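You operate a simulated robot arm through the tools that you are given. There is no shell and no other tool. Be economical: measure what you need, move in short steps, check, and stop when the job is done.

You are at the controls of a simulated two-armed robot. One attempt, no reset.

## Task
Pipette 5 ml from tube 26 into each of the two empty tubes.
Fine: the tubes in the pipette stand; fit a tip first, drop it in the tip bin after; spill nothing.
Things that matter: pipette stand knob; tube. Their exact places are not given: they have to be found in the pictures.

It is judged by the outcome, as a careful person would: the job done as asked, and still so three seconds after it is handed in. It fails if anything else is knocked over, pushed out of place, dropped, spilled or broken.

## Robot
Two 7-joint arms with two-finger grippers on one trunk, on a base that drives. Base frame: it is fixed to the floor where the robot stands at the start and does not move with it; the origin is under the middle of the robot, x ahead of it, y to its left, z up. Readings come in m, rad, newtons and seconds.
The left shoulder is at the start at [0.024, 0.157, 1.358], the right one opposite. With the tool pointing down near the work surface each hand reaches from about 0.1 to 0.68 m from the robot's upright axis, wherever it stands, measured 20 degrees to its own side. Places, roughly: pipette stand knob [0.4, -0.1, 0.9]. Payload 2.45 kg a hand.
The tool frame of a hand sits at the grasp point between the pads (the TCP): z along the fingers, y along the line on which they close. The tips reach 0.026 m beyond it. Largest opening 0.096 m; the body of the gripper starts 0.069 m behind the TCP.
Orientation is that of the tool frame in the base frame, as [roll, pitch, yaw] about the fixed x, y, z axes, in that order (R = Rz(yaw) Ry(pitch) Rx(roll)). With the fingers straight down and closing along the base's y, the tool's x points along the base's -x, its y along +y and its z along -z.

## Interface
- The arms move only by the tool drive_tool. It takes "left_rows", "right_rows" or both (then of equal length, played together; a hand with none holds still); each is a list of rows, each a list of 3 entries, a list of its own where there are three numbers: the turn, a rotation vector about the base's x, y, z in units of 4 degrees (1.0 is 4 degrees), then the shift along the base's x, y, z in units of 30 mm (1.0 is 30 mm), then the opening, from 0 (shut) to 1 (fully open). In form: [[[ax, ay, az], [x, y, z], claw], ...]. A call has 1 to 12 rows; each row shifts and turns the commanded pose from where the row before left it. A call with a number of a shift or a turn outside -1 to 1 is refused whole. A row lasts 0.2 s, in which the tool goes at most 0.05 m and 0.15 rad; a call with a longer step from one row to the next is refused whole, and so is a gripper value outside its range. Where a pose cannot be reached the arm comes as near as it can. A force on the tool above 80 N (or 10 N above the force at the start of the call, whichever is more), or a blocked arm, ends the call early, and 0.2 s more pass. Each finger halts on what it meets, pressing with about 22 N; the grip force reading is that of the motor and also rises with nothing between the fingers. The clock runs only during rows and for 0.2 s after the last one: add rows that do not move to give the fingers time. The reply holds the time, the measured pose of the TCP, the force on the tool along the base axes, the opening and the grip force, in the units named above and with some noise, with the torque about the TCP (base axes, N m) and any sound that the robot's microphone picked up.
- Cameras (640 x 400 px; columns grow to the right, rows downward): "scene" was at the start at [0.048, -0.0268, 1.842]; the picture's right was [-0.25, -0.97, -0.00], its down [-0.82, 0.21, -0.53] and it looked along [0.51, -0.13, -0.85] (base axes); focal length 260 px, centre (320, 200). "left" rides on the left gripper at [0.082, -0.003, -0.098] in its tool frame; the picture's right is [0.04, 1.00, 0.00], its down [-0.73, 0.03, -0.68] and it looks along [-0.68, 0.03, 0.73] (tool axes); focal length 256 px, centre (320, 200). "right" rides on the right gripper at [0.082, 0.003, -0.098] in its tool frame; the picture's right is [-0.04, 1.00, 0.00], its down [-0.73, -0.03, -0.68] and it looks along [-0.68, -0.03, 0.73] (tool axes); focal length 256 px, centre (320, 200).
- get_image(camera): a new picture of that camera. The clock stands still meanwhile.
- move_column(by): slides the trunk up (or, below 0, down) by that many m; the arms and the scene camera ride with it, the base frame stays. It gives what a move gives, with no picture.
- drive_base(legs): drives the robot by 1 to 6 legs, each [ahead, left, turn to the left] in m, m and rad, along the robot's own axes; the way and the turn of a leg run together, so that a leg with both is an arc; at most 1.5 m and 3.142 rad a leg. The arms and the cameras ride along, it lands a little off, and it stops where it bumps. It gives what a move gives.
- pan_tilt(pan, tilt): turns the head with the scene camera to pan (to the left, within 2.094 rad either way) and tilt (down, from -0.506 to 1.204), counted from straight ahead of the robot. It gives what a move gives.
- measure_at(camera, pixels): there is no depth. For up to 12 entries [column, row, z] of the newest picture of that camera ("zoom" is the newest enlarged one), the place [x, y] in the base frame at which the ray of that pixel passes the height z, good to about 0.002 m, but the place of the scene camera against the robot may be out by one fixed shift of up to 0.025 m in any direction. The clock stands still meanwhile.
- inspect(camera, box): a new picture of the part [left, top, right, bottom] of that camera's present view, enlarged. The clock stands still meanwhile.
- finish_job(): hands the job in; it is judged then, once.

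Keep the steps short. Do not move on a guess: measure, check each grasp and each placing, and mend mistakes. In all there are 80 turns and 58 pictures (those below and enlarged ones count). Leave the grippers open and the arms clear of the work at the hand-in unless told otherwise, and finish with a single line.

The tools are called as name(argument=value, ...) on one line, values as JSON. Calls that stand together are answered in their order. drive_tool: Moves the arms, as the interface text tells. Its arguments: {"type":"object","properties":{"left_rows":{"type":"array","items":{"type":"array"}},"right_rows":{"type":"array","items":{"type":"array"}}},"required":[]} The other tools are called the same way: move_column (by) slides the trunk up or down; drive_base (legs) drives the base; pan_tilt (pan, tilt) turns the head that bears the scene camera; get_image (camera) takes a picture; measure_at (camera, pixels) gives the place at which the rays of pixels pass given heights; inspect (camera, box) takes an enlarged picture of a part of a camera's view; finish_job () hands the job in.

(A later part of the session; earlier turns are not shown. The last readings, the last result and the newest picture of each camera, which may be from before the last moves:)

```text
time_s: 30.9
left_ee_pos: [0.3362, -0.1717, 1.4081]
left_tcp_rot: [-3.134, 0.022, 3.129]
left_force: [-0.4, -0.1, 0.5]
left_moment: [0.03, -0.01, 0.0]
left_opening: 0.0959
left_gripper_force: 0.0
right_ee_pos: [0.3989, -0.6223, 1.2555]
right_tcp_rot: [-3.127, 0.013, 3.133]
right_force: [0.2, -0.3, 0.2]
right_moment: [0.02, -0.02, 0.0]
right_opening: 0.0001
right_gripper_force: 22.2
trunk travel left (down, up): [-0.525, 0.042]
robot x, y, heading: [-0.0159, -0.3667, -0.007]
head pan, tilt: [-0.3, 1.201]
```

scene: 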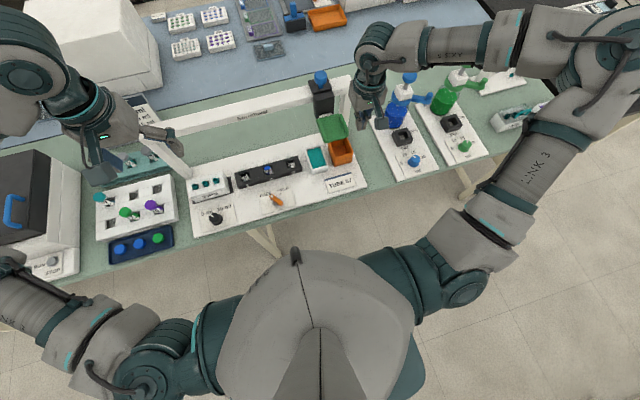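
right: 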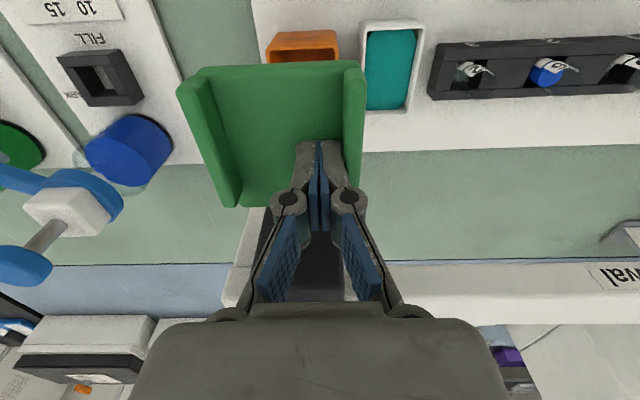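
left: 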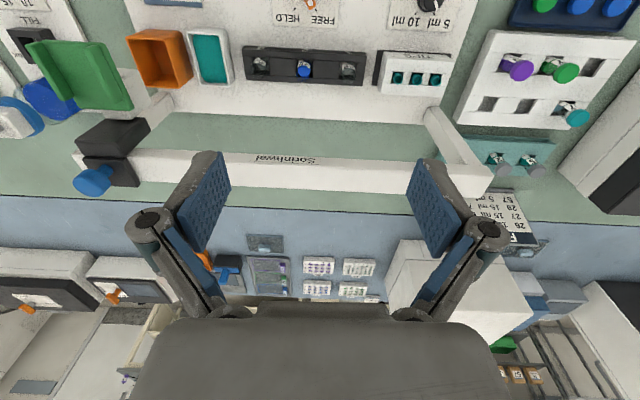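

The rocking is sustained rather than dying out. I'll shift the base slightly left and lower the trunk 0.1 m, which puts the weight lower. The right hand stays in front of and clear of the tray. Then I'll check for steadiness.

drive_base(legs=[[-0.01, 0.06, 0]])

move_column(by=-0.1)

drive_tool(left_rows=[[[0, 0, 0], [0, 0, 0], 1], [[0, 0, 0], [0, 0, 0], 1], [[0, 0, 0], [0, 0, 0], 1]])

drive_tool(left_rows=[[[0, 0, 0], [0, 0, 0], 1], [[0, 0, 0], [0, 0, 0], 1]])

```text
time_s: 31.9
left_ee_pos: [0.3302, -0.1262, 1.4084]
left_tcp_rot: [-3.139, 0.02, 3.125]
left_force: [0.2, -0.9, -0.3]
left_moment: [0.0, 0.02, -0.02]
left_opening: 0.096
left_gripper_force: 0.1
right_ee_pos: [0.3915, -0.5752, 1.2542]
right_tcp_rot: [-3.133, 0.012, 3.128]
right_force: [0.5, 0.3, 0.0]
right_moment: [0.04, 0.03, 0.01]
right_opening: 0.0002
right_gripper_force: 21.7
trunk travel left (down, up): [-0.525, 0.042]
robot x, y, heading: [-0.0298, -0.3098, -0.001]
head pan, tilt: [-0.3, 1.201]
```

```text
time_s: 33.2
left_ee_pos: [0.324, -0.109, 1.3093]
left_tcp_rot: [-3.129, 0.026, 3.126]
left_force: [-0.1, -0.2, -0.5]
left_moment: [0.01, -0.03, 0.01]
left_opening: 0.0962
left_gripper_force: 0.0
right_ee_pos: [0.3855, -0.5601, 1.1595]
right_tcp_rot: [-3.122, 0.017, 3.13]
right_force: [0.4, -1.2, 0.1]
right_moment: [0.0, -0.03, -0.01]
right_opening: 0.0003
right_gripper_force: 22.1
trunk travel left (down, up): [-0.425, 0.142]
robot x, y, heading: [-0.028, -0.3073, -0.006]
head pan, tilt: [-0.3, 1.201]
```

```text
time_s: 34.0
left_ee_pos: [0.3248, -0.1341, 1.3126]
left_tcp_rot: [3.138, 0.026, 3.122]
left_force: [-0.6, -0.2, -1.1]
left_moment: [0.09, -0.02, -0.01]
left_opening: 0.0961
left_gripper_force: 0.1
right_ee_pos: [0.3859, -0.5826, 1.1555]
right_tcp_rot: [-3.139, 0.014, 3.127]
right_force: [0.0, -0.1, -0.1]
right_moment: [0.0, -0.01, -0.01]
right_opening: 0.0
right_gripper_force: 22.7
trunk travel left (down, up): [-0.425, 0.142]
robot x, y, heading: [-0.0253, -0.3143, -0.008]
head pan, tilt: [-0.3, 1.201]
```

```text
time_s: 34.6
left_ee_pos: [0.3234, -0.1148, 1.309]
left_tcp_rot: [-3.128, 0.024, 3.123]
left_force: [1.0, 1.5, -0.7]
left_moment: [0.02, 0.04, 0.0]
left_opening: 0.0962
left_gripper_force: 0.1
right_ee_pos: [0.3853, -0.5648, 1.1586]
right_tcp_rot: [-3.123, 0.016, 3.126]
right_force: [0.1, -0.3, 0.0]
right_moment: [-0.01, -0.02, -0.03]
right_opening: 0.0002
right_gripper_force: 22.3
trunk travel left (down, up): [-0.425, 0.142]
robot x, y, heading: [-0.0291, -0.3145, 0.0]
head pan, tilt: [-0.3, 1.201]
```

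The rocking is smaller now. I'll idle about 5 s and sample twice to see whether it decays.

drive_tool(left_rows=[[[0, 0, 0], [0, 0, 0], 1], [[0, 0, 0], [0, 0, 0], 1], [[0, 0, 0], [0, 0, 0], 1], [[0, 0, 0], [0, 0, 0], 1], [[0, 0, 0], [0, 0, 0], 1], [[0, 0, 0], [0, 0, 0], 1], [[0, 0, 0], [0, 0, 0], 1], [[0, 0, 0], [0, 0, 0], 1], [[0, 0, 0], [0, 0, 0], 1], [[0, 0, 0], [0, 0, 0], 1], [[0, 0, 0], [0, 0, 0], 1], [[0, 0, 0], [0, 0, 0], 1]])

drive_tool(left_rows=[[[0, 0, 0], [0, 0, 0], 1], [[0, 0, 0], [0, 0, 0], 1]])

drive_tool(left_rows=[[[0, 0, 0], [0, 0, 0], 1]])

```text
time_s: 37.4
left_ee_pos: [0.3206, -0.1062, 1.3092]
left_tcp_rot: [-3.127, 0.028, 3.127]
left_force: [1.1, -1.2, -0.1]
left_moment: [0.03, 0.0, 0.01]
left_opening: 0.0961
left_gripper_force: 0.2
right_ee_pos: [0.3827, -0.5558, 1.1599]
right_tcp_rot: [-3.123, 0.018, 3.129]
right_force: [0.5, -1.0, 0.1]
right_moment: [0.01, 0.04, 0.0]
right_opening: 0.0001
right_gripper_force: 22.0
trunk travel left (down, up): [-0.425, 0.142]
robot x, y, heading: [-0.0265, -0.3041, -0.004]
head pan, tilt: [-0.3, 1.201]
stopped in row 12 (left hand): the arm was blocked; the commanded pose is now the measured one
```

```text
time_s: 38.0
left_ee_pos: [0.3207, -0.0904, 1.3093]
left_tcp_rot: [-3.118, 0.027, 3.13]
left_force: [0.6, -0.4, -0.4]
left_moment: [-0.02, 0.05, 0.0]
left_opening: 0.096
left_gripper_force: 0.1
right_ee_pos: [0.383, -0.5428, 1.1624]
right_tcp_rot: [-3.112, 0.021, 3.131]
right_force: [0.5, 0.1, 0.4]
right_moment: [-0.04, 0.04, 0.04]
right_opening: 0.0
right_gripper_force: 22.3
trunk travel left (down, up): [-0.425, 0.142]
robot x, y, heading: [-0.0256, -0.2996, -0.005]
head pan, tilt: [-0.3, 1.201]
```

```text
time_s: 38.4
left_ee_pos: [0.3222, -0.1151, 1.3108]
left_tcp_rot: [-3.133, 0.026, 3.126]
left_force: [0.4, -0.1, 0.0]
left_moment: [0.04, 0.02, 0.04]
left_opening: 0.0959
left_gripper_force: 0.0
right_ee_pos: [0.3838, -0.5653, 1.1575]
right_tcp_rot: [-3.13, 0.017, 3.128]
right_force: [0.4, -0.4, -0.2]
right_moment: [0.03, -0.02, -0.04]
right_opening: 0.0
right_gripper_force: 22.4
trunk travel left (down, up): [-0.425, 0.142]
robot x, y, heading: [-0.0276, -0.3086, -0.007]
head pan, tilt: [-0.3, 1.201]
```

It does not decay. The sway was larger at y = -0.36 than at -0.31, so I'll try standing farther left, at about y = -0.24, and sample again.

drive_base(legs=[[0, 0.06, 0]])

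drive_tool(left_rows=[[[0, 0, 0], [0, 0, 0], 1], [[0, 0, 0], [0, 0, 0], 1], [[0, 0, 0], [0, 0, 0], 1]])

drive_tool(left_rows=[[[0, 0, 0], [0, 0, 0], 1], [[0, 0, 0], [0, 0, 0], 1]])

drive_tool(left_rows=[[[0, 0, 0], [0, 0, 0], 1]])

```text
time_s: 39.4
left_ee_pos: [0.3148, -0.0684, 1.3152]
left_tcp_rot: [3.136, 0.034, 3.13]
left_force: [-0.1, -0.4, 0.6]
left_moment: [-0.02, -0.1, -0.03]
left_opening: 0.0958
left_gripper_force: 0.1
right_ee_pos: [0.3777, -0.5164, 1.1567]
right_tcp_rot: [-3.14, 0.021, 3.134]
right_force: [0.6, 0.2, 0.2]
right_moment: [-0.07, -0.01, -0.01]
right_opening: 0.0
right_gripper_force: 21.9
trunk travel left (down, up): [-0.425, 0.142]
robot x, y, heading: [-0.0289, -0.2469, -0.003]
head pan, tilt: [-0.3, 1.201]
```

```text
time_s: 40.4
left_ee_pos: [0.3093, -0.1274, 1.3251]
left_tcp_rot: [3.088, 0.037, 3.126]
left_force: [-1.3, -0.6, 0.2]
left_moment: [0.11, -0.13, -0.02]
left_opening: 0.0958
left_gripper_force: 0.1
right_ee_pos: [0.3699, -0.5669, 1.1441]
right_tcp_rot: [3.095, 0.021, 3.126]
right_force: [0.6, -0.5, -0.1]
right_moment: [0.07, 0.01, -0.01]
right_opening: 0.0001
right_gripper_force: 21.8
trunk travel left (down, up): [-0.425, 0.142]
robot x, y, heading: [-0.0267, -0.2408, -0.006]
head pan, tilt: [-0.3, 1.201]
stopped in row 3 (left hand): the arm was blocked; the commanded pose is now the measured one
```

```text
time_s: 41.2
left_ee_pos: [0.3092, -0.0548, 1.3209]
left_tcp_rot: [3.132, 0.036, 3.135]
left_force: [0.4, -0.2, 0.7]
left_moment: [-0.02, 0.02, -0.02]
left_opening: 0.0959
left_gripper_force: 0.0
right_ee_pos: [0.3688, -0.5005, 1.1574]
right_tcp_rot: [-3.14, 0.024, 3.138]
right_force: [-0.2, -0.4, -0.7]
right_moment: [-0.02, -0.02, 0.0]
right_opening: 0.0002
right_gripper_force: 21.8
trunk travel left (down, up): [-0.425, 0.142]
robot x, y, heading: [-0.0265, -0.2259, -0.009]
head pan, tilt: [-0.3, 1.201]
stopped in row 2 (left hand): the arm was blocked; the commanded pose is now the measured one
```

```text
time_s: 41.8
left_ee_pos: [0.3062, -0.0435, 1.3181]
left_tcp_rot: [-3.14, 0.04, 3.133]
left_force: [0.1, 1.1, 0.0]
left_moment: [-0.11, 0.02, 0.0]
left_opening: 0.0959
left_gripper_force: 0.2
right_ee_pos: [0.3652, -0.4924, 1.1625]
right_tcp_rot: [-3.13, 0.025, 3.138]
right_force: [-0.4, 0.3, -0.1]
right_moment: [-0.05, -0.02, 0.0]
right_opening: 0.0
right_gripper_force: 22.1
trunk travel left (down, up): [-0.425, 0.142]
robot x, y, heading: [-0.0272, -0.2284, -0.008]
head pan, tilt: [-0.3, 1.201]
stopped in row 1 (left hand): the arm was blocked; the commanded pose is now the measured one
```

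The zero-motion rows may be making the arm controller fight the lean and feed the sway. I'll let time pass through head turns only, which I need anyway, and read the pose.

pan_tilt(pan=-0.3, tilt=1.0)

pan_tilt(pan=-0.2, tilt=0.95)

pan_tilt(pan=-0.25, tilt=0.95)

pan_tilt(pan=-0.3, tilt=0.95)

```text
time_s: 42.5
left_ee_pos: [0.3053, -0.1058, 1.3256]
left_tcp_rot: [3.1, 0.04, 3.126]
left_force: [-0.5, -1.2, -0.7]
left_moment: [0.06, -0.03, 0.01]
left_opening: 0.0963
left_gripper_force: 0.0
right_ee_pos: [0.365, -0.5471, 1.1509]
right_tcp_rot: [3.11, 0.025, 3.126]
right_force: [-0.2, -0.3, -0.7]
right_moment: [0.08, -0.02, -0.04]
right_opening: 0.0002
right_gripper_force: 21.9
trunk travel left (down, up): [-0.425, 0.142]
robot x, y, heading: [-0.0265, -0.2365, -0.008]
head pan, tilt: [-0.3, 1.0]
```

```text
time_s: 43.2
left_ee_pos: [0.3068, -0.091, 1.323]
left_tcp_rot: [3.114, 0.04, 3.127]
left_force: [-0.1, -0.4, 0.3]
left_moment: [0.06, -0.06, 0.03]
left_opening: 0.0958
left_gripper_force: 0.0
right_ee_pos: [0.3652, -0.5352, 1.1535]
right_tcp_rot: [3.121, 0.028, 3.128]
right_force: [0.1, -0.3, -0.6]
right_moment: [0.06, -0.03, 0.01]
right_opening: 0.0001
right_gripper_force: 21.6
trunk travel left (down, up): [-0.425, 0.142]
robot x, y, heading: [-0.0262, -0.235, -0.01]
head pan, tilt: [-0.201, 0.949]
```

```text
time_s: 43.8
left_ee_pos: [0.3054, -0.0135, 1.3146]
left_tcp_rot: [-3.121, 0.037, 3.134]
left_force: [0.8, 0.8, 0.8]
left_moment: [-0.02, 0.06, -0.01]
left_opening: 0.0959
left_gripper_force: 0.0
right_ee_pos: [0.3675, -0.4638, 1.1684]
right_tcp_rot: [-3.109, 0.027, 3.136]
right_force: [0.1, -0.2, 0.3]
right_moment: [0.05, 0.0, 0.02]
right_opening: 0.0
right_gripper_force: 22.2
trunk travel left (down, up): [-0.425, 0.142]
robot x, y, heading: [-0.0275, -0.2203, -0.01]
head pan, tilt: [-0.25, 0.949]
```

```text
time_s: 44.5
left_ee_pos: [0.3041, -0.0976, 1.3229]
left_tcp_rot: [3.105, 0.039, 3.124]
left_force: [-0.6, -0.8, -1.1]
left_moment: [0.02, -0.01, -0.02]
left_opening: 0.096
left_gripper_force: 0.1
right_ee_pos: [0.3656, -0.5387, 1.1514]
right_tcp_rot: [3.115, 0.023, 3.13]
right_force: [-0.2, -0.3, 0.0]
right_moment: [0.01, -0.01, -0.02]
right_opening: 0.0002
right_gripper_force: 22.3
trunk travel left (down, up): [-0.425, 0.142]
robot x, y, heading: [-0.0265, -0.2372, -0.016]
head pan, tilt: [-0.3, 0.949]
```

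The body is rocking with about 8 cm of swing at the hands, barely damped. I'll try lowering the trunk further to bring the weight down, after first raising the right hand so it stays clear of the stand. Then I'll sample.

drive_tool(right_rows=[[[0, 0, 0], [-0.3, 0, 0.5], 0], [[0, 0, 0], [-0.3, 0, 0.5], 0], [[0, 0, 0], [-0.3, 0, 0.5], 0], [[0, 0, 0], [0, 0, 0.5], 0]])

move_column(by=-0.1)

drive_base(legs=[[0, 0, 0.005]])

drive_base(legs=[[0, 0, 0.002]])

```text
time_s: 45.5
left_ee_pos: [0.3023, -0.0819, 1.3216]
left_tcp_rot: [3.113, 0.038, 3.126]
left_force: [-1.4, -0.2, 0.0]
left_moment: [0.06, -0.05, 0.01]
left_opening: 0.096
left_gripper_force: 0.1
right_ee_pos: [0.3399, -0.5259, 1.2147]
right_tcp_rot: [3.123, 0.024, 3.133]
right_force: [-0.6, 0.0, 0.3]
right_moment: [0.01, -0.06, -0.02]
right_opening: 0.0
right_gripper_force: 21.9
trunk travel left (down, up): [-0.425, 0.142]
robot x, y, heading: [-0.0279, -0.2301, -0.01]
head pan, tilt: [-0.3, 0.949]
```

```text
time_s: 46.8
left_ee_pos: [0.3101, -0.0291, 1.2136]
left_tcp_rot: [-3.131, 0.034, 3.132]
left_force: [0.8, 0.5, 0.0]
left_moment: [0.06, 0.15, 0.02]
left_opening: 0.0962
left_gripper_force: 0.0
right_ee_pos: [0.3393, -0.4776, 1.1225]
right_tcp_rot: [-3.116, 0.024, 3.129]
right_force: [-1.4, -1.1, -0.3]
right_moment: [0.08, -0.09, 0.02]
right_opening: 0.0002
right_gripper_force: 22.2
trunk travel left (down, up): [-0.325, 0.242]
robot x, y, heading: [-0.0271, -0.2204, -0.017]
head pan, tilt: [-0.3, 0.949]
```

```text
time_s: 47.5
left_ee_pos: [0.3042, -0.0195, 1.2172]
left_tcp_rot: [-3.124, 0.039, 3.137]
left_force: [0.8, 0.3, 0.2]
left_moment: [-0.1, 0.05, 0.03]
left_opening: 0.0958
left_gripper_force: 0.2
right_ee_pos: [0.3393, -0.4685, 1.1278]
right_tcp_rot: [-3.114, 0.026, -3.142]
right_force: [0.2, -0.3, -0.4]
right_moment: [-0.05, -0.03, 0.03]
right_opening: 0.0
right_gripper_force: 21.9
trunk travel left (down, up): [-0.325, 0.242]
robot x, y, heading: [-0.028, -0.2186, -0.005]
head pan, tilt: [-0.3, 0.949]
```

```text
time_s: 48.2
left_ee_pos: [0.302, -0.0641, 1.2233]
left_tcp_rot: [3.12, 0.04, 3.134]
left_force: [0.1, -1.2, 0.4]
left_moment: [0.08, -0.08, 0.01]
left_opening: 0.0957
left_gripper_force: 0.1
right_ee_pos: [0.3388, -0.5083, 1.1191]
right_tcp_rot: [3.133, 0.028, -3.141]
right_force: [0.3, 0.6, -0.1]
right_moment: [0.0, -0.04, -0.02]
right_opening: 0.0002
right_gripper_force: 21.8
trunk travel left (down, up): [-0.325, 0.242]
robot x, y, heading: [-0.024, -0.2245, -0.003]
head pan, tilt: [-0.3, 0.949]
```

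The sway may be slowly decaying, so I'll wait with idle rows and sample.

drive_tool(right_rows=[[[0, 0, 0], [0, 0, 0], 0], [[0, 0, 0], [0, 0, 0], 0], [[0, 0, 0], [0, 0, 0], 0], [[0, 0, 0], [0, 0, 0], 0], [[0, 0, 0], [0, 0, 0], 0], [[0, 0, 0], [0, 0, 0], 0], [[0, 0, 0], [0, 0, 0], 0], [[0, 0, 0], [0, 0, 0], 0], [[0, 0, 0], [0, 0, 0], 0], [[0, 0, 0], [0, 0, 0], 0], [[0, 0, 0], [0, 0, 0], 0], [[0, 0, 0], [0, 0, 0], 0]])

drive_tool(right_rows=[[[0, 0, 0], [0, 0, 0], 0], [[0, 0, 0], [0, 0, 0], 0], [[0, 0, 0], [0, 0, 0], 0], [[0, 0, 0], [0, 0, 0], 0], [[0, 0, 0], [0, 0, 0], 0], [[0, 0, 0], [0, 0, 0], 0], [[0, 0, 0], [0, 0, 0], 0], [[0, 0, 0], [0, 0, 0], 0], [[0, 0, 0], [0, 0, 0], 0], [[0, 0, 0], [0, 0, 0], 0], [[0, 0, 0], [0, 0, 0], 0], [[0, 0, 0], [0, 0, 0], 0]])

drive_tool(right_rows=[[[0, 0, 0], [0, 0, 0], 0], [[0, 0, 0], [0, 0, 0], 0]])

drive_tool(right_rows=[[[0, 0, 0], [0, 0, 0], 0]])

```text
time_s: 51.0
left_ee_pos: [0.2954, -0.0124, 1.2174]
left_tcp_rot: [-3.114, 0.049, 3.135]
left_force: [0.0, 1.1, -0.3]
left_moment: [-0.09, -0.03, -0.02]
left_opening: 0.0962
left_gripper_force: 0.0
right_ee_pos: [0.3331, -0.4622, 1.1333]
right_tcp_rot: [-3.104, 0.031, 3.141]
right_force: [0.0, 1.3, 0.4]
right_moment: [-0.08, 0.02, 0.0]
right_opening: 0.0
right_gripper_force: 22.2
trunk travel left (down, up): [-0.325, 0.242]
robot x, y, heading: [-0.026, -0.2319, -0.006]
head pan, tilt: [-0.3, 0.949]
stopped in row 12 (right hand): the arm was blocked; the commanded pose is now the measured one
```

```text
time_s: 53.6
left_ee_pos: [0.2964, -0.0461, 1.2214]
left_tcp_rot: [-3.141, 0.045, 3.128]
left_force: [-0.7, -0.4, 0.3]
left_moment: [0.05, -0.01, 0.02]
left_opening: 0.0958
left_gripper_force: 0.1
right_ee_pos: [0.3315, -0.4922, 1.1262]
right_tcp_rot: [-3.13, 0.029, 3.138]
right_force: [-0.4, -0.4, 0.7]
right_moment: [0.0, 0.0, 0.05]
right_opening: 0.0
right_gripper_force: 21.9
trunk travel left (down, up): [-0.325, 0.242]
robot x, y, heading: [-0.0296, -0.2352, -0.006]
head pan, tilt: [-0.3, 0.949]
```

```text
time_s: 54.4
left_ee_pos: [0.2924, -0.0961, 1.2271]
left_tcp_rot: [3.108, 0.05, 3.119]
left_force: [-0.4, -1.8, -0.4]
left_moment: [0.1, -0.03, 0.0]
left_opening: 0.096
left_gripper_force: 0.0
right_ee_pos: [0.3298, -0.5379, 1.1185]
right_tcp_rot: [3.116, 0.033, 3.131]
right_force: [0.2, 0.3, 0.1]
right_moment: [0.05, -0.02, -0.04]
right_opening: 0.0
right_gripper_force: 22.2
trunk travel left (down, up): [-0.325, 0.242]
robot x, y, heading: [-0.0306, -0.2448, -0.005]
head pan, tilt: [-0.3, 0.949]
stopped in row 2 (right hand): the arm was blocked; the commanded pose is now the measured one
```

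```text
time_s: 55.0
left_ee_pos: [0.291, -0.0426, 1.2234]
left_tcp_rot: [3.142, 0.053, 3.128]
left_force: [0.6, -0.3, 0.5]
left_moment: [0.06, 0.0, -0.02]
left_opening: 0.096
left_gripper_force: 0.0
right_ee_pos: [0.3285, -0.4885, 1.1294]
right_tcp_rot: [-3.128, 0.036, 3.139]
right_force: [0.5, -0.8, 0.3]
right_moment: [0.02, 0.01, 0.0]
right_opening: 0.0
right_gripper_force: 21.7
trunk travel left (down, up): [-0.325, 0.242]
robot x, y, heading: [-0.0293, -0.2347, -0.003]
head pan, tilt: [-0.3, 0.949]
stopped in row 1 (right hand): the arm was blocked; the commanded pose is now the measured one
```

The robot is now also leaning back by about 0.05 rad, which points to something under or against the base. I'll back well away from the table as a test and sample the tilt.

drive_base(legs=[[-0.15, 0, 0], [-0.15, 0, 0]])

pan_tilt(pan=-0.2, tilt=0.9)

pan_tilt(pan=-0.1, tilt=0.9)

get_image(camera="scene")

```text
time_s: 57.4
left_ee_pos: [-0.0064, -0.0163, 1.2184]
left_tcp_rot: [-3.125, 0.049, 3.133]
left_force: [0.8, 1.1, -0.1]
left_moment: [-0.04, 0.07, 0.02]
left_opening: 0.096
left_gripper_force: 0.1
right_ee_pos: [0.0298, -0.4647, 1.1309]
right_tcp_rot: [-3.111, 0.033, 3.141]
right_force: [-0.1, -0.5, 0.2]
right_moment: [-0.02, -0.02, 0.0]
right_opening: 0.0001
right_gripper_force: 21.9
trunk travel left (down, up): [-0.325, 0.242]
robot x, y, heading: [-0.3305, -0.2207, -0.005]
head pan, tilt: [-0.3, 0.949]
```

```text
time_s: 58.0
left_ee_pos: [-0.0118, -0.0546, 1.2255]
left_tcp_rot: [3.13, 0.054, 3.127]
left_force: [0.6, -1.0, 0.8]
left_moment: [0.08, -0.01, 0.0]
left_opening: 0.0958
left_gripper_force: 0.1
right_ee_pos: [0.0245, -0.4995, 1.1264]
right_tcp_rot: [-3.137, 0.037, 3.137]
right_force: [-0.4, 1.5, 0.1]
right_moment: [-0.02, 0.0, 0.02]
right_opening: 0.0
right_gripper_force: 22.2
trunk travel left (down, up): [-0.325, 0.242]
robot x, y, heading: [-0.3289, -0.2345, -0.003]
head pan, tilt: [-0.201, 0.901]
```

```text
time_s: 58.7
left_ee_pos: [-0.0112, -0.0394, 1.224]
left_tcp_rot: [3.142, 0.054, 3.131]
left_force: [-1.1, -0.9, 0.4]
left_moment: [0.06, 0.01, -0.03]
left_opening: 0.096
left_gripper_force: 0.1
right_ee_pos: [0.0248, -0.4868, 1.1289]
right_tcp_rot: [-3.126, 0.036, 3.139]
right_force: [-0.8, 0.2, 0.2]
right_moment: [-0.01, -0.02, 0.01]
right_opening: 0.0001
right_gripper_force: 21.9
trunk travel left (down, up): [-0.325, 0.242]
robot x, y, heading: [-0.33, -0.2352, -0.009]
head pan, tilt: [-0.099, 0.901]
```

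```text
24 pictures are left
```

scene: 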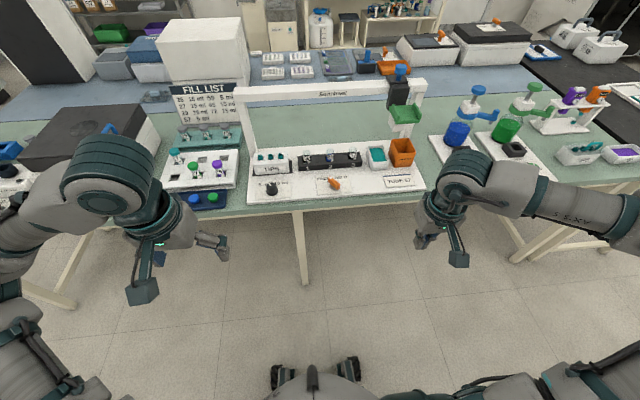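

Everything on the table is intact and the robot is in open floor, yet it still rocks, so this is the robot's own sway. I'll see whether it settles here with only head moves.

pan_tilt(pan=-0.5, tilt=0.6)

pan_tilt(pan=0.0, tilt=0.9)

pan_tilt(pan=0.0, tilt=0.91)

pan_tilt(pan=0.0, tilt=0.9)

```text
time_s: 59.6
left_ee_pos: [-0.0123, -0.0309, 1.2226]
left_tcp_rot: [-3.135, 0.054, 3.132]
left_force: [0.7, 1.0, -0.3]
left_moment: [0.02, 0.01, -0.02]
left_opening: 0.096
left_gripper_force: 0.1
right_ee_pos: [0.0257, -0.4792, 1.1297]
right_tcp_rot: [-3.123, 0.034, 3.138]
right_force: [-0.5, 0.0, -0.2]
right_moment: [0.02, -0.02, 0.01]
right_opening: 0.0002
right_gripper_force: 22.2
trunk travel left (down, up): [-0.325, 0.242]
robot x, y, heading: [-0.3291, -0.2259, -0.011]
head pan, tilt: [-0.499, 0.6]
```

```text
time_s: 60.5
left_ee_pos: [-0.0111, -0.0392, 1.2246]
left_tcp_rot: [-3.141, 0.053, 3.129]
left_force: [-0.4, -0.8, -0.8]
left_moment: [0.06, 0.02, 0.01]
left_opening: 0.0961
left_gripper_force: 0.1
right_ee_pos: [0.0249, -0.487, 1.1286]
right_tcp_rot: [-3.128, 0.036, 3.139]
right_force: [0.0, -0.6, 1.1]
right_moment: [0.01, 0.01, 0.02]
right_opening: 0.0
right_gripper_force: 22.0
trunk travel left (down, up): [-0.325, 0.242]
robot x, y, heading: [-0.328, -0.2301, -0.01]
head pan, tilt: [0.0, 0.901]
```

```text
time_s: 61.1
left_ee_pos: [-0.0117, 0.0179, 1.2161]
left_tcp_rot: [-3.101, 0.054, 3.135]
left_force: [-0.6, 0.5, -0.2]
left_moment: [-0.08, 0.0, 0.05]
left_opening: 0.0958
left_gripper_force: 0.1
right_ee_pos: [0.0251, -0.4328, 1.1386]
right_tcp_rot: [-3.087, 0.036, -3.14]
right_force: [0.0, -0.1, -0.2]
right_moment: [0.01, 0.0, -0.01]
right_opening: 0.0
right_gripper_force: 22.4
trunk travel left (down, up): [-0.325, 0.242]
robot x, y, heading: [-0.3278, -0.2196, -0.009]
head pan, tilt: [0.0, 0.909]
```

```text
time_s: 61.7
left_ee_pos: [-0.0118, -0.0417, 1.224]
left_tcp_rot: [3.141, 0.054, 3.13]
left_force: [0.3, -0.7, -1.8]
left_moment: [0.03, -0.03, 0.02]
left_opening: 0.0961
left_gripper_force: 0.1
right_ee_pos: [0.0244, -0.4875, 1.1288]
right_tcp_rot: [-3.132, 0.037, 3.139]
right_force: [-0.2, -0.1, -0.5]
right_moment: [0.02, 0.0, 0.01]
right_opening: 0.0001
right_gripper_force: 21.4
trunk travel left (down, up): [-0.325, 0.242]
robot x, y, heading: [-0.3307, -0.2268, -0.01]
head pan, tilt: [0.0, 0.901]
```

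The tilt back is constant, but side jolts continue even with nothing commanded. The side forces seen were only about 10 N, so bracing the left fingertips on the bare table should steady the body. First I'll drive back to the work position with gentle arcs and sample.

drive_base(legs=[[0.1, -0.02, 0], [0.1, -0.02, 0], [0.1, -0.02, 0.008]])

pan_tilt(pan=0.05, tilt=0.9)

pan_tilt(pan=0.0, tilt=0.9)

get_image(camera="scene")

```text
time_s: 64.4
left_ee_pos: [0.2838, -0.1228, 1.2262]
left_tcp_rot: [3.124, 0.051, 3.139]
left_force: [0.0, -1.2, -1.1]
left_moment: [0.04, -0.06, -0.03]
left_opening: 0.0958
left_gripper_force: 0.0
right_ee_pos: [0.326, -0.5653, 1.1238]
right_tcp_rot: [3.135, 0.035, -3.132]
right_force: [1.4, 0.7, 0.6]
right_moment: [-0.09, 0.08, 0.0]
right_opening: 0.0003
right_gripper_force: 22.1
trunk travel left (down, up): [-0.325, 0.242]
robot x, y, heading: [-0.0326, -0.2961, 0.007]
head pan, tilt: [0.0, 0.901]
```

```text
time_s: 65.0
left_ee_pos: [0.2794, -0.1057, 1.2238]
left_tcp_rot: [-3.141, 0.054, 3.14]
left_force: [-0.5, -1.0, -0.8]
left_moment: [0.1, 0.0, 0.02]
left_opening: 0.0962
left_gripper_force: 0.0
right_ee_pos: [0.3236, -0.5492, 1.1304]
right_tcp_rot: [-3.128, 0.033, -3.133]
right_force: [-0.8, -0.6, -0.5]
right_moment: [0.04, 0.01, -0.04]
right_opening: 0.0003
right_gripper_force: 21.7
trunk travel left (down, up): [-0.325, 0.242]
robot x, y, heading: [-0.0307, -0.2982, 0.008]
head pan, tilt: [0.051, 0.901]
```

```text
time_s: 65.6
left_ee_pos: [0.2835, -0.0122, 1.2083]
left_tcp_rot: [-3.075, 0.052, -3.133]
left_force: [-1.0, 2.2, 0.4]
left_moment: [-0.2, 0.02, 0.03]
left_opening: 0.0958
left_gripper_force: 0.0
right_ee_pos: [0.3237, -0.4629, 1.1428]
right_tcp_rot: [-3.065, 0.033, -3.129]
right_force: [0.4, 1.2, 0.3]
right_moment: [-0.15, 0.07, 0.04]
right_opening: 0.0
right_gripper_force: 22.1
trunk travel left (down, up): [-0.325, 0.242]
robot x, y, heading: [-0.0314, -0.2794, 0.004]
head pan, tilt: [0.0, 0.901]
```

```text
23 pictures are left
```

scene: 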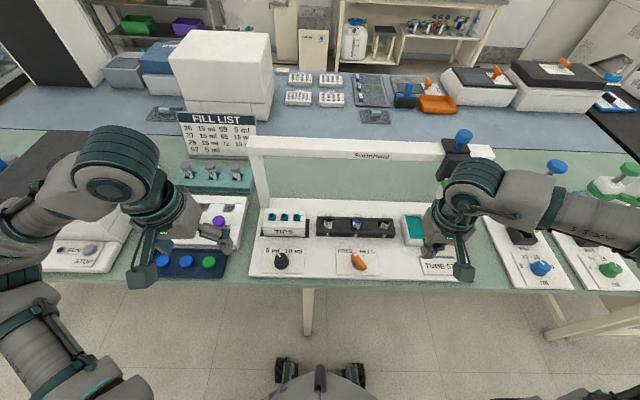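

The sway is up to about ±4 cm, so I'll brace. I'll lower the open left hand in front of the table edge, where there is only free air (x about 0.28, y about 0), to the height of the table top. Then I'll press it gently forward on the table's front face.

drive_tool(left_rows=[[[0, -0.7, 0], [0, 0.5, -1], 1], [[0, -0.2, 0], [0, 0.5, -1], 1], [[0, 0, 0], [0, 0, -1], 1], [[0, 0, 0], [0, 0, -1], 1], [[0, 0, 0], [0, 0, -1], 1], [[0, 0, 0], [0, 0, -1], 1], [[0, 0, 0], [0, 0, -1], 1], [[0, 0, 0], [0, 0, -1], 1]])

get_image(camera="left")

```text
time_s: 67.6
left_ee_pos: [0.2847, -0.0298, 0.98]
left_tcp_rot: [-3.123, 0.119, -3.137]
left_force: [-0.6, 0.2, 0.5]
left_moment: [-0.02, -0.03, -0.03]
left_opening: 0.096
left_gripper_force: 0.1
left hand out of reach, approached as far as the arm can: row 8
right_ee_pos: [0.3226, -0.5069, 1.1358]
right_tcp_rot: [-3.11, 0.035, -3.127]
right_force: [-0.4, -0.7, -0.9]
right_moment: [0.05, 0.04, 0.02]
right_opening: 0.0
right_gripper_force: 22.2
trunk travel left (down, up): [-0.325, 0.242]
robot x, y, heading: [-0.0323, -0.2824, 0.005]
head pan, tilt: [0.0, 0.901]
stopped in row 8 (left hand): the arm was blocked; the commanded pose is now the measured one
```

```text
22 pictures are left
```

left: 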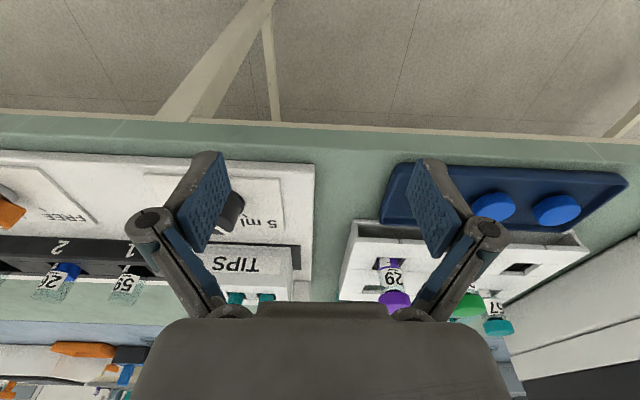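

I turned the wrist the wrong way. I'll straighten it and continue down to the edge height, still in front of the table.

drive_tool(left_rows=[[[0, 1, 0], [-0.1, 0, -0.5], 1], [[0, 0.8, 0], [-0.1, 0, -0.5], 1], [[0, 0, 0], [0, 0, -1], 1], [[0, 0, 0], [0, 0, -1], 1], [[0, 0, 0], [0, 0, -0.8], 1], [[0, 0, 0], [0, 0, 0], 1]])

```text
time_s: 69.0
left_ee_pos: [0.2766, -0.0123, 0.861]
left_tcp_rot: [-3.11, -0.009, -3.133]
left_force: [-0.7, 0.6, 0.1]
left_moment: [-0.07, -0.03, 0.01]
left_opening: 0.0958
left_gripper_force: 0.2
right_ee_pos: [0.3217, -0.4866, 1.1403]
right_tcp_rot: [-3.092, 0.038, -3.125]
right_force: [-0.7, 0.1, -0.4]
right_moment: [0.0, -0.01, -0.03]
right_opening: 0.0
right_gripper_force: 22.2
trunk travel left (down, up): [-0.325, 0.242]
robot x, y, heading: [-0.0339, -0.2763, 0.008]
head pan, tilt: [0.0, 0.901]
```

The left hand is at edge height. I'll press forward toward the table face in small steps.

drive_tool(left_rows=[[[0, 0, 0], [0.8, 0, 0], 1], [[0, 0, 0], [0.8, 0, 0], 1], [[0, 0, 0], [0.4, 0, 0], 1], [[0, 0, 0], [0.3, 0, 0], 1], [[0, 0, 0], [0.2, 0, 0], 1], [[0, 0, 0], [0, 0, 0], 1]])

pan_tilt(pan=-0.1, tilt=0.9)

pan_tilt(pan=-0.15, tilt=0.9)

```text
time_s: 70.0
left_ee_pos: [0.3239, -0.0147, 0.8592]
left_tcp_rot: [-3.078, -0.041, 3.13]
left_force: [-73.5, -30.2, 33.5]
left_moment: [2.94, -1.97, 3.25]
left_opening: 0.0954
left_gripper_force: 0.0
right_ee_pos: [0.3175, -0.4753, 1.1429]
right_tcp_rot: [-3.076, 0.042, -3.123]
right_force: [1.1, 1.0, -0.9]
right_moment: [-0.09, 0.12, -0.02]
right_opening: 0.0001
right_gripper_force: 21.8
trunk travel left (down, up): [-0.325, 0.242]
robot x, y, heading: [-0.0339, -0.2812, 0.008]
head pan, tilt: [0.0, 0.901]
stopped in row 4 (left hand): the force on the tool passed its limit at 109 N (the readings are from after the stop); the commanded pose is now the measured one
```

```text
time_s: 70.7
left_ee_pos: [0.3263, -0.0223, 0.8631]
left_tcp_rot: [-3.093, -0.035, 3.134]
left_force: [-69.2, 22.4, -6.4]
left_moment: [-1.28, -1.11, 3.91]
left_opening: 0.0969
left_gripper_force: 0.0
right_ee_pos: [0.3132, -0.49, 1.143]
right_tcp_rot: [-3.089, 0.046, -3.126]
right_force: [-0.2, 0.4, -0.8]
right_moment: [-0.04, -0.02, 0.01]
right_opening: 0.0
right_gripper_force: 21.7
trunk travel left (down, up): [-0.325, 0.242]
robot x, y, heading: [-0.0339, -0.2876, 0.007]
head pan, tilt: [-0.099, 0.901]
```

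```text
time_s: 71.3
left_ee_pos: [0.3249, -0.0244, 0.8613]
left_tcp_rot: [-3.097, -0.034, 3.137]
left_force: [-69.8, 25.6, -8.6]
left_moment: [-1.58, -1.09, 4.05]
left_opening: 0.0968
left_gripper_force: 0.1
right_ee_pos: [0.3129, -0.4915, 1.143]
right_tcp_rot: [-3.09, 0.045, -3.126]
right_force: [1.2, 0.7, -0.1]
right_moment: [0.01, -0.02, 0.02]
right_opening: 0.0
right_gripper_force: 22.1
trunk travel left (down, up): [-0.325, 0.242]
robot x, y, heading: [-0.0317, -0.2842, 0.015]
head pan, tilt: [-0.15, 0.901]
```

The brace works: the right hand now holds still to within 2 mm. I'll leave the left hand pressed there. With the right hand I'll straighten the wrist, rise, and move toward the tray.

drive_tool(right_rows=[[[-0.4, 0.35, 0], [0, 0, 1], 0], [[-0.35, 0.3, 0], [0, 0, 1], 0], [[0, 0, 0], [0.5, -0.6, 1], 0], [[0, 0, 0], [0.5, -0.8, 1], 0], [[0, 0, 0], [1, -1, 0], 0], [[0, 0, 0], [1, -1, 0], 0], [[0, 0, 0], [1, -0.6, 0], 0], [[0, 0, 0], [0.5, 0, 0], 0], [[0, 0, 0], [0, 0, 0], 0]])

get_image(camera="right")

```text
time_s: 73.3
left_ee_pos: [0.3264, -0.0238, 0.8625]
left_tcp_rot: [-3.098, -0.036, 3.136]
left_force: [-71.6, 22.0, -5.7]
left_moment: [-1.25, -1.16, 4.13]
left_opening: 0.097
left_gripper_force: 0.0
right_ee_pos: [0.4479, -0.6111, 1.2632]
right_tcp_rot: [-3.036, -0.002, -3.127]
right_force: [-0.2, 0.5, 0.6]
right_moment: [-0.01, 0.02, 0.0]
right_opening: 0.0002
right_gripper_force: 21.6
trunk travel left (down, up): [-0.325, 0.242]
robot x, y, heading: [-0.0323, -0.2809, 0.009]
head pan, tilt: [-0.15, 0.901]
```

```text
21 pictures are left
```

right: 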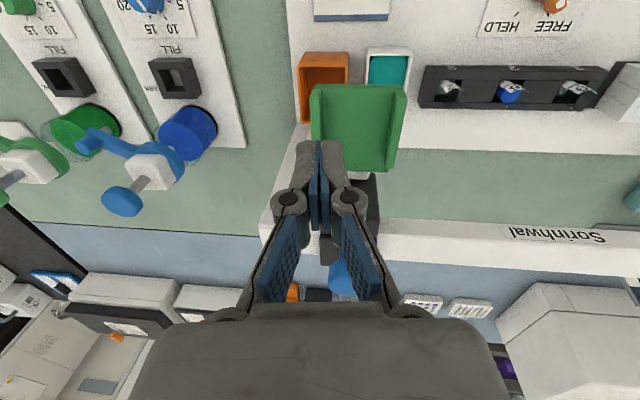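

Steady, and the tray centre measures about (0.49, -0.593). I'll straighten the roll, move over the tray and go down into it.

drive_tool(right_rows=[[[0.75, 0, 0], [0.5, 0.3, 0], 0], [[0.75, 0, 0], [0.5, 0.3, 0], 0], [[0, 0, 0], [0.4, 0, -0.6], 0], [[0, 0, 0], [0, 0, -0.6], 0], [[0, 0, 0], [0, 0, 0], 0]])

drive_tool(right_rows=[[[0, 0, 0], [0, 0, -0.8], 0], [[0, 0, 0], [0, 0, -0.8], 0], [[0, 0, 0], [0, 0, 0], 0]])

get_image(camera="right")

```text
time_s: 74.5
left_ee_pos: [0.326, -0.0238, 0.8625]
left_tcp_rot: [-3.097, -0.035, 3.137]
left_force: [-70.7, 20.1, -5.6]
left_moment: [-1.17, -1.19, 4.1]
left_opening: 0.0971
left_gripper_force: 0.0
right_ee_pos: [0.488, -0.593, 1.2271]
right_tcp_rot: [3.14, 0.0, -3.126]
right_force: [-0.1, -0.7, -0.3]
right_moment: [0.04, 0.04, -0.03]
right_opening: 0.0
right_gripper_force: 22.2
trunk travel left (down, up): [-0.325, 0.242]
robot x, y, heading: [-0.0324, -0.2836, 0.009]
head pan, tilt: [-0.15, 0.901]
```

```text
time_s: 75.3
left_ee_pos: [0.3253, -0.0233, 0.8632]
left_tcp_rot: [-3.096, -0.035, 3.137]
left_force: [-71.7, 19.8, -4.8]
left_moment: [-1.02, -1.17, 4.1]
left_opening: 0.0969
left_gripper_force: 0.0
right_ee_pos: [0.4904, -0.5932, 1.179]
right_tcp_rot: [3.14, -0.001, -3.125]
right_force: [-0.5, 1.2, -0.7]
right_moment: [0.01, 0.0, 0.0]
right_opening: 0.0
right_gripper_force: 22.0
trunk travel left (down, up): [-0.325, 0.242]
robot x, y, heading: [-0.0317, -0.2842, 0.009]
head pan, tilt: [-0.15, 0.901]
```

```text
20 pictures are left
```

right: 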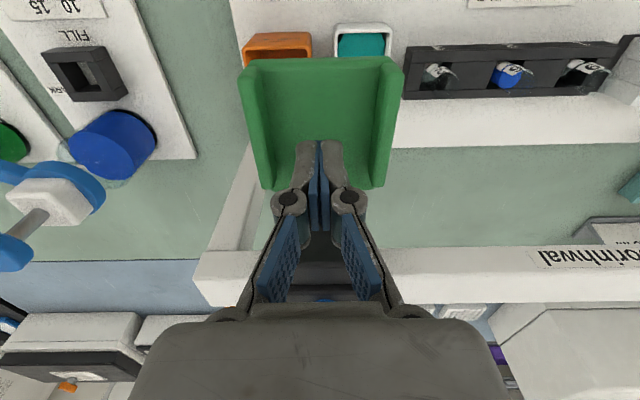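

Centred in the tray. I'll go down to just above its floor and spread the fingers against both walls, so that I hold the tray firmly from inside.

drive_tool(right_rows=[[[0, 0, 0], [0, 0, -0.6], 0], [[0, 0, 0], [0, 0, -0.2], 0.2], [[0, 0, 0], [0, 0, 0], 0.4], [[0, 0, 0], [0, 0, 0], 0.6], [[0, 0, 0], [0, 0, 0], 0.6], [[0, 0, 0], [0, 0, 0], 0.6]])

inspect(camera="right", box=[200, 30, 440, 210])

```text
time_s: 76.7
left_ee_pos: [0.3249, -0.0235, 0.8627]
left_tcp_rot: [-3.097, -0.035, 3.138]
left_force: [-71.4, 17.4, -4.9]
left_moment: [-0.87, -1.16, 3.99]
left_opening: 0.0971
left_gripper_force: 0.1
right_ee_pos: [0.4921, -0.5939, 1.1568]
right_tcp_rot: [3.141, 0.0, -3.126]
right_force: [-0.4, 0.3, 2.2]
right_moment: [-0.02, -0.03, -0.09]
right_opening: 0.0592
right_gripper_force: 0.1
trunk travel left (down, up): [-0.325, 0.242]
robot x, y, heading: [-0.0338, -0.2835, 0.008]
head pan, tilt: [-0.15, 0.901]
```

```text
2.22 times, centred on (320, 120) of right
```

zoom: 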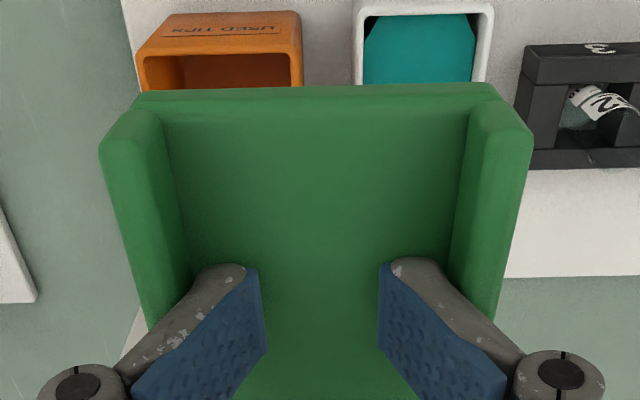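

The fingers span the tray. I'll raise 3 mm, spread slightly more, and slide the carriage left toward the tips (first 0.27 m).

drive_tool(right_rows=[[[0, 0, 0], [0, 0, 0.1], 0.67], [[0, 0, 0], [0, 0.5, 0], 0.67], [[0, 0, 0], [0, 1, 0], 0.67], [[0, 0, 0], [0, 1, 0], 0.67], [[0, 0, 0], [0, 1, 0], 0.67], [[0, 0, 0], [0, 1, 0], 0.67], [[0, 0, 0], [0, 1, 0], 0.67], [[0, 0, 0], [0, 1, 0], 0.67], [[0, 0, 0], [0, 1, 0], 0.67], [[0, 0, 0], [0, 1, 0], 0.67], [[0, 0, 0], [0, 0.5, 0], 0.67], [[0, 0, 0], [0, 0, 0], 0.67]])

get_image(camera="right")

```text
time_s: 79.3
left_ee_pos: [0.3265, -0.0229, 0.8632]
left_tcp_rot: [-3.096, -0.035, 3.137]
left_force: [-72.0, 15.7, -1.6]
left_moment: [-0.6, -1.2, 4.07]
left_opening: 0.0971
left_gripper_force: 0.1
right_ee_pos: [0.4741, -0.4408, 1.1609]
right_tcp_rot: [3.138, 0.0, -3.125]
right_force: [0.1, -0.4, -0.4]
right_moment: [0.04, -0.04, -0.09]
right_opening: 0.0646
right_gripper_force: 0.0
right hand out of reach, approached as far as the arm can: row 7, 8, 9, 10, 11
trunk travel left (down, up): [-0.325, 0.242]
robot x, y, heading: [-0.0343, -0.2801, 0.006]
head pan, tilt: [-0.15, 0.901]
```

```text
18 pictures are left
```

right: 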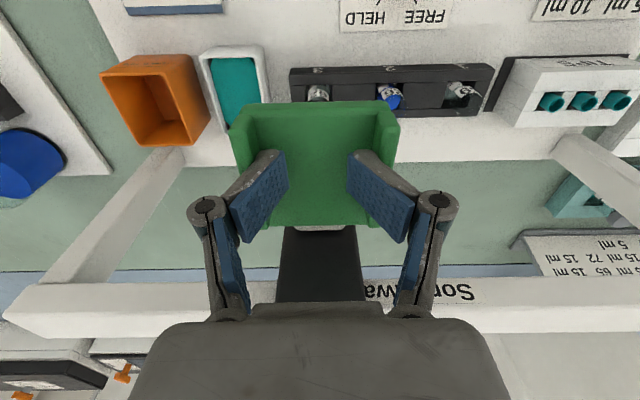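

The tray slides well with the hand, but the right arm runs out of reach at y = -0.44 with this wrist yaw. I'll close the fingers (still inside the tray), yaw the wrist left, and try going farther, pushing the left wall.

drive_tool(right_rows=[[[0, 0, 0], [0, 0, 0], 0.3], [[0, 0, 0], [0, 0, 0], 0.1], [[0, 0, 1], [0, 0, 0], 0], [[0, 0, 1], [0, 0, 0], 0], [[0, 0, 1], [0, 0, 0], 0], [[0, 0, 1], [0, 0, 0], 0], [[0, 0, 1], [0, 0.5, 0], 0], [[0, 0, 1], [0, 0.5, 0], 0], [[0, 0, 1], [0, 0.5, 0], 0], [[0, 0, 1], [0, 0.5, 0], 0], [[0, 0, 0], [0, 0, 0], 0]])

```text
time_s: 81.7
left_ee_pos: [0.325, -0.0242, 0.8641]
left_tcp_rot: [-3.095, -0.032, 3.136]
left_force: [-72.4, 13.2, -0.3]
left_moment: [-0.44, -1.22, 4.09]
left_opening: 0.0972
left_gripper_force: 0.0
right_ee_pos: [0.481, -0.4551, 1.1751]
right_tcp_rot: [3.14, -0.001, -2.567]
right_force: [0.6, -0.5, 0.2]
right_moment: [-0.01, -0.03, 0.01]
right_opening: 0.0
right_gripper_force: 28.3
right hand out of reach, approached as far as the arm can: row 7, 8, 9, 10
trunk travel left (down, up): [-0.325, 0.242]
robot x, y, heading: [-0.0329, -0.2836, 0.011]
head pan, tilt: [-0.15, 0.901]
```

Yaw doesn't help, because the trunk is too low and the base too far back for the middle region. So I'll lift the right hand out, retract the left, raise the trunk again, drive 8 cm forward, and brace again.

drive_tool(right_rows=[[[0, 0, -1], [0, 0, 1], 0], [[0, 0, -1], [0, 0, 1], 0], [[0, 0, -1], [0, -0.5, 1], 0], [[0, 0, -1], [-1, -0.5, 0], 0], [[0, 0, -1], [-1, -0.5, 0], 0], [[0, 0, -1], [-1, -0.5, 0], 0], [[0, 0, -1], [-0.5, 0, 0], 0], [[0, 0, -1], [0, 0, 0], 0]])

drive_tool(left_rows=[[[0, 0, 0], [-0.6, 0, 0], 1], [[0, 0, 0], [-1, 0, 0], 1], [[0, 0, 0], [-1, 0, 0], 1], [[0, 0, 0], [-1, 0, 0], 1], [[0, 0, 0], [-0.6, 0, 0], 1]])

move_column(by=0.19)

drive_base(legs=[[0.085, 0, 0]])

```text
time_s: 83.5
left_ee_pos: [0.3247, -0.0253, 0.8626]
left_tcp_rot: [-3.097, -0.033, 3.134]
left_force: [-69.7, 12.5, -1.4]
left_moment: [-0.54, -1.16, 3.9]
left_opening: 0.0971
left_gripper_force: 0.0
right_ee_pos: [0.3627, -0.5434, 1.2679]
right_tcp_rot: [3.138, -0.001, -3.127]
right_force: [-0.6, 1.0, -0.2]
right_moment: [0.02, 0.0, 0.04]
right_opening: 0.0
right_gripper_force: 28.6
right hand out of reach, approached as far as the arm can: row 1, 2, 3
trunk travel left (down, up): [-0.325, 0.242]
robot x, y, heading: [-0.0301, -0.2836, 0.015]
head pan, tilt: [-0.15, 0.901]
```

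```text
time_s: 84.7
left_ee_pos: [0.2381, -0.0223, 0.856]
left_tcp_rot: [-3.096, -0.026, 3.134]
left_force: [-0.8, -0.1, 0.4]
left_moment: [0.01, 0.01, -0.02]
left_opening: 0.0961
left_gripper_force: 0.2
left hand out of reach, approached as far as the arm can: row 4, 5
right_ee_pos: [0.3714, -0.544, 1.2654]
right_tcp_rot: [3.138, -0.007, -3.125]
right_force: [-0.8, -0.1, 0.6]
right_moment: [0.0, 0.02, 0.01]
right_opening: 0.0002
right_gripper_force: 28.7
trunk travel left (down, up): [-0.325, 0.242]
robot x, y, heading: [-0.0272, -0.2813, 0.007]
head pan, tilt: [-0.15, 0.901]
```

```text
time_s: 86.8
left_ee_pos: [0.2371, -0.0245, 1.0457]
left_tcp_rot: [-3.093, -0.027, 3.135]
left_force: [0.3, 0.3, -0.2]
left_moment: [-0.01, -0.03, -0.01]
left_opening: 0.0962
left_gripper_force: 0.0
right_ee_pos: [0.3723, -0.5463, 1.4543]
right_tcp_rot: [3.136, -0.005, -3.125]
right_force: [-0.8, 0.4, -0.4]
right_moment: [0.0, 0.0, 0.0]
right_opening: 0.0
right_gripper_force: 28.5
trunk travel left (down, up): [-0.515, 0.052]
robot x, y, heading: [-0.0341, -0.2854, 0.01]
head pan, tilt: [-0.15, 0.901]
```

```text
time_s: 87.9
left_ee_pos: [0.3166, -0.0233, 1.0474]
left_tcp_rot: [-3.097, -0.018, 3.133]
left_force: [0.0, -0.2, -0.5]
left_moment: [-0.05, 0.01, -0.03]
left_opening: 0.0959
left_gripper_force: 0.1
right_ee_pos: [0.4498, -0.5455, 1.4565]
right_tcp_rot: [3.136, 0.002, -3.126]
right_force: [-0.2, 0.0, 0.1]
right_moment: [0.05, 0.02, 0.02]
right_opening: 0.0
right_gripper_force: 28.6
trunk travel left (down, up): [-0.515, 0.052]
robot x, y, heading: [0.0567, -0.2807, 0.007]
head pan, tilt: [-0.15, 0.901]
```

The body is now steady without the brace, since the brace bled the sway off and straight drives don't excite it. I'll bring the right hand back above the tray, last seen near y = -0.45.

drive_tool(right_rows=[[[0, 0, 0], [0, 0.5, -0.5], 0], [[0, 0, 0], [0.3, 0.8, -1], 0], [[0, 0, 0], [0.3, 0.8, -1], 0], [[0, 0, 0], [0.3, 0.8, -1], 0], [[0, 0, 0], [0.2, 0.3, -1], 0], [[0, 0, 0], [0, 0, -1], 0], [[0, 0, 0], [0, 0, -0.8], 0], [[0, 0, 0], [0, 0, 0], 0]])

get_image(camera="right")

```text
time_s: 89.7
left_ee_pos: [0.3221, -0.0228, 1.0468]
left_tcp_rot: [-3.095, -0.024, 3.135]
left_force: [0.6, -0.5, -0.1]
left_moment: [0.0, 0.02, 0.01]
left_opening: 0.096
left_gripper_force: 0.0
right_ee_pos: [0.4888, -0.4477, 1.2637]
right_tcp_rot: [3.135, -0.004, -3.125]
right_force: [0.3, -0.3, 0.1]
right_moment: [0.0, -0.01, -0.03]
right_opening: 0.0
right_gripper_force: 28.4
trunk travel left (down, up): [-0.515, 0.052]
robot x, y, heading: [0.0528, -0.2846, 0.008]
head pan, tilt: [-0.15, 0.901]
```

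```text
17 pictures are left
```

right: 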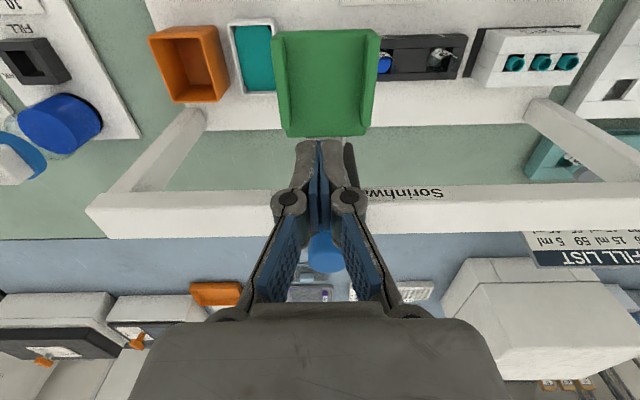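

I'm centred over the tray. I'll measure the tips and tubes from this steady view.

measure_at(camera="right", pixels=[[515, 62, 0.95], [541, 62, 0.95], [567, 61, 0.95], [384, 60, 0.95], [440, 58, 0.95], [190, 62, 0.95], [327, 130, 1.12], [325, 35, 1.12]])

drive_tool(right_rows=[[[0, 0, 0], [0, 0, -1], 0], [[0, 0, 0], [0, 0, -1], 0], [[0, 0, 0], [0, 0, -1], 0], [[0, 0, 0], [0, 0, -0.4], 0.2], [[0, 0, 0], [0, 0, 0], 0.4], [[0, 0, 0], [0, 0, 0], 0.65], [[0, 0, 0], [0, 0, 0], 0.65], [[0, 0, 0], [0, 0, 0], 0.65]])

```text
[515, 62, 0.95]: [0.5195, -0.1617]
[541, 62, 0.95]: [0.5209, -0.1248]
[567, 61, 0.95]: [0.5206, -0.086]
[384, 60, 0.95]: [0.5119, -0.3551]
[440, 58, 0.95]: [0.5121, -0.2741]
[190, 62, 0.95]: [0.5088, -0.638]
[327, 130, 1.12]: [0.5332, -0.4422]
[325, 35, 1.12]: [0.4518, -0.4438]
```

```text
time_s: 91.5
left_ee_pos: [0.3223, -0.0224, 1.0458]
left_tcp_rot: [-3.095, -0.027, 3.136]
left_force: [0.1, 0.2, 1.1]
left_moment: [0.0, 0.01, -0.01]
left_opening: 0.0961
left_gripper_force: 0.0
right_ee_pos: [0.4901, -0.4483, 1.1638]
right_tcp_rot: [3.137, -0.004, -3.127]
right_force: [1.1, 1.1, -1.9]
right_moment: [0.03, -0.01, -0.08]
right_opening: 0.0631
right_gripper_force: 0.2
trunk travel left (down, up): [-0.515, 0.052]
robot x, y, heading: [0.0529, -0.2855, 0.011]
head pan, tilt: [-0.15, 0.901]
```

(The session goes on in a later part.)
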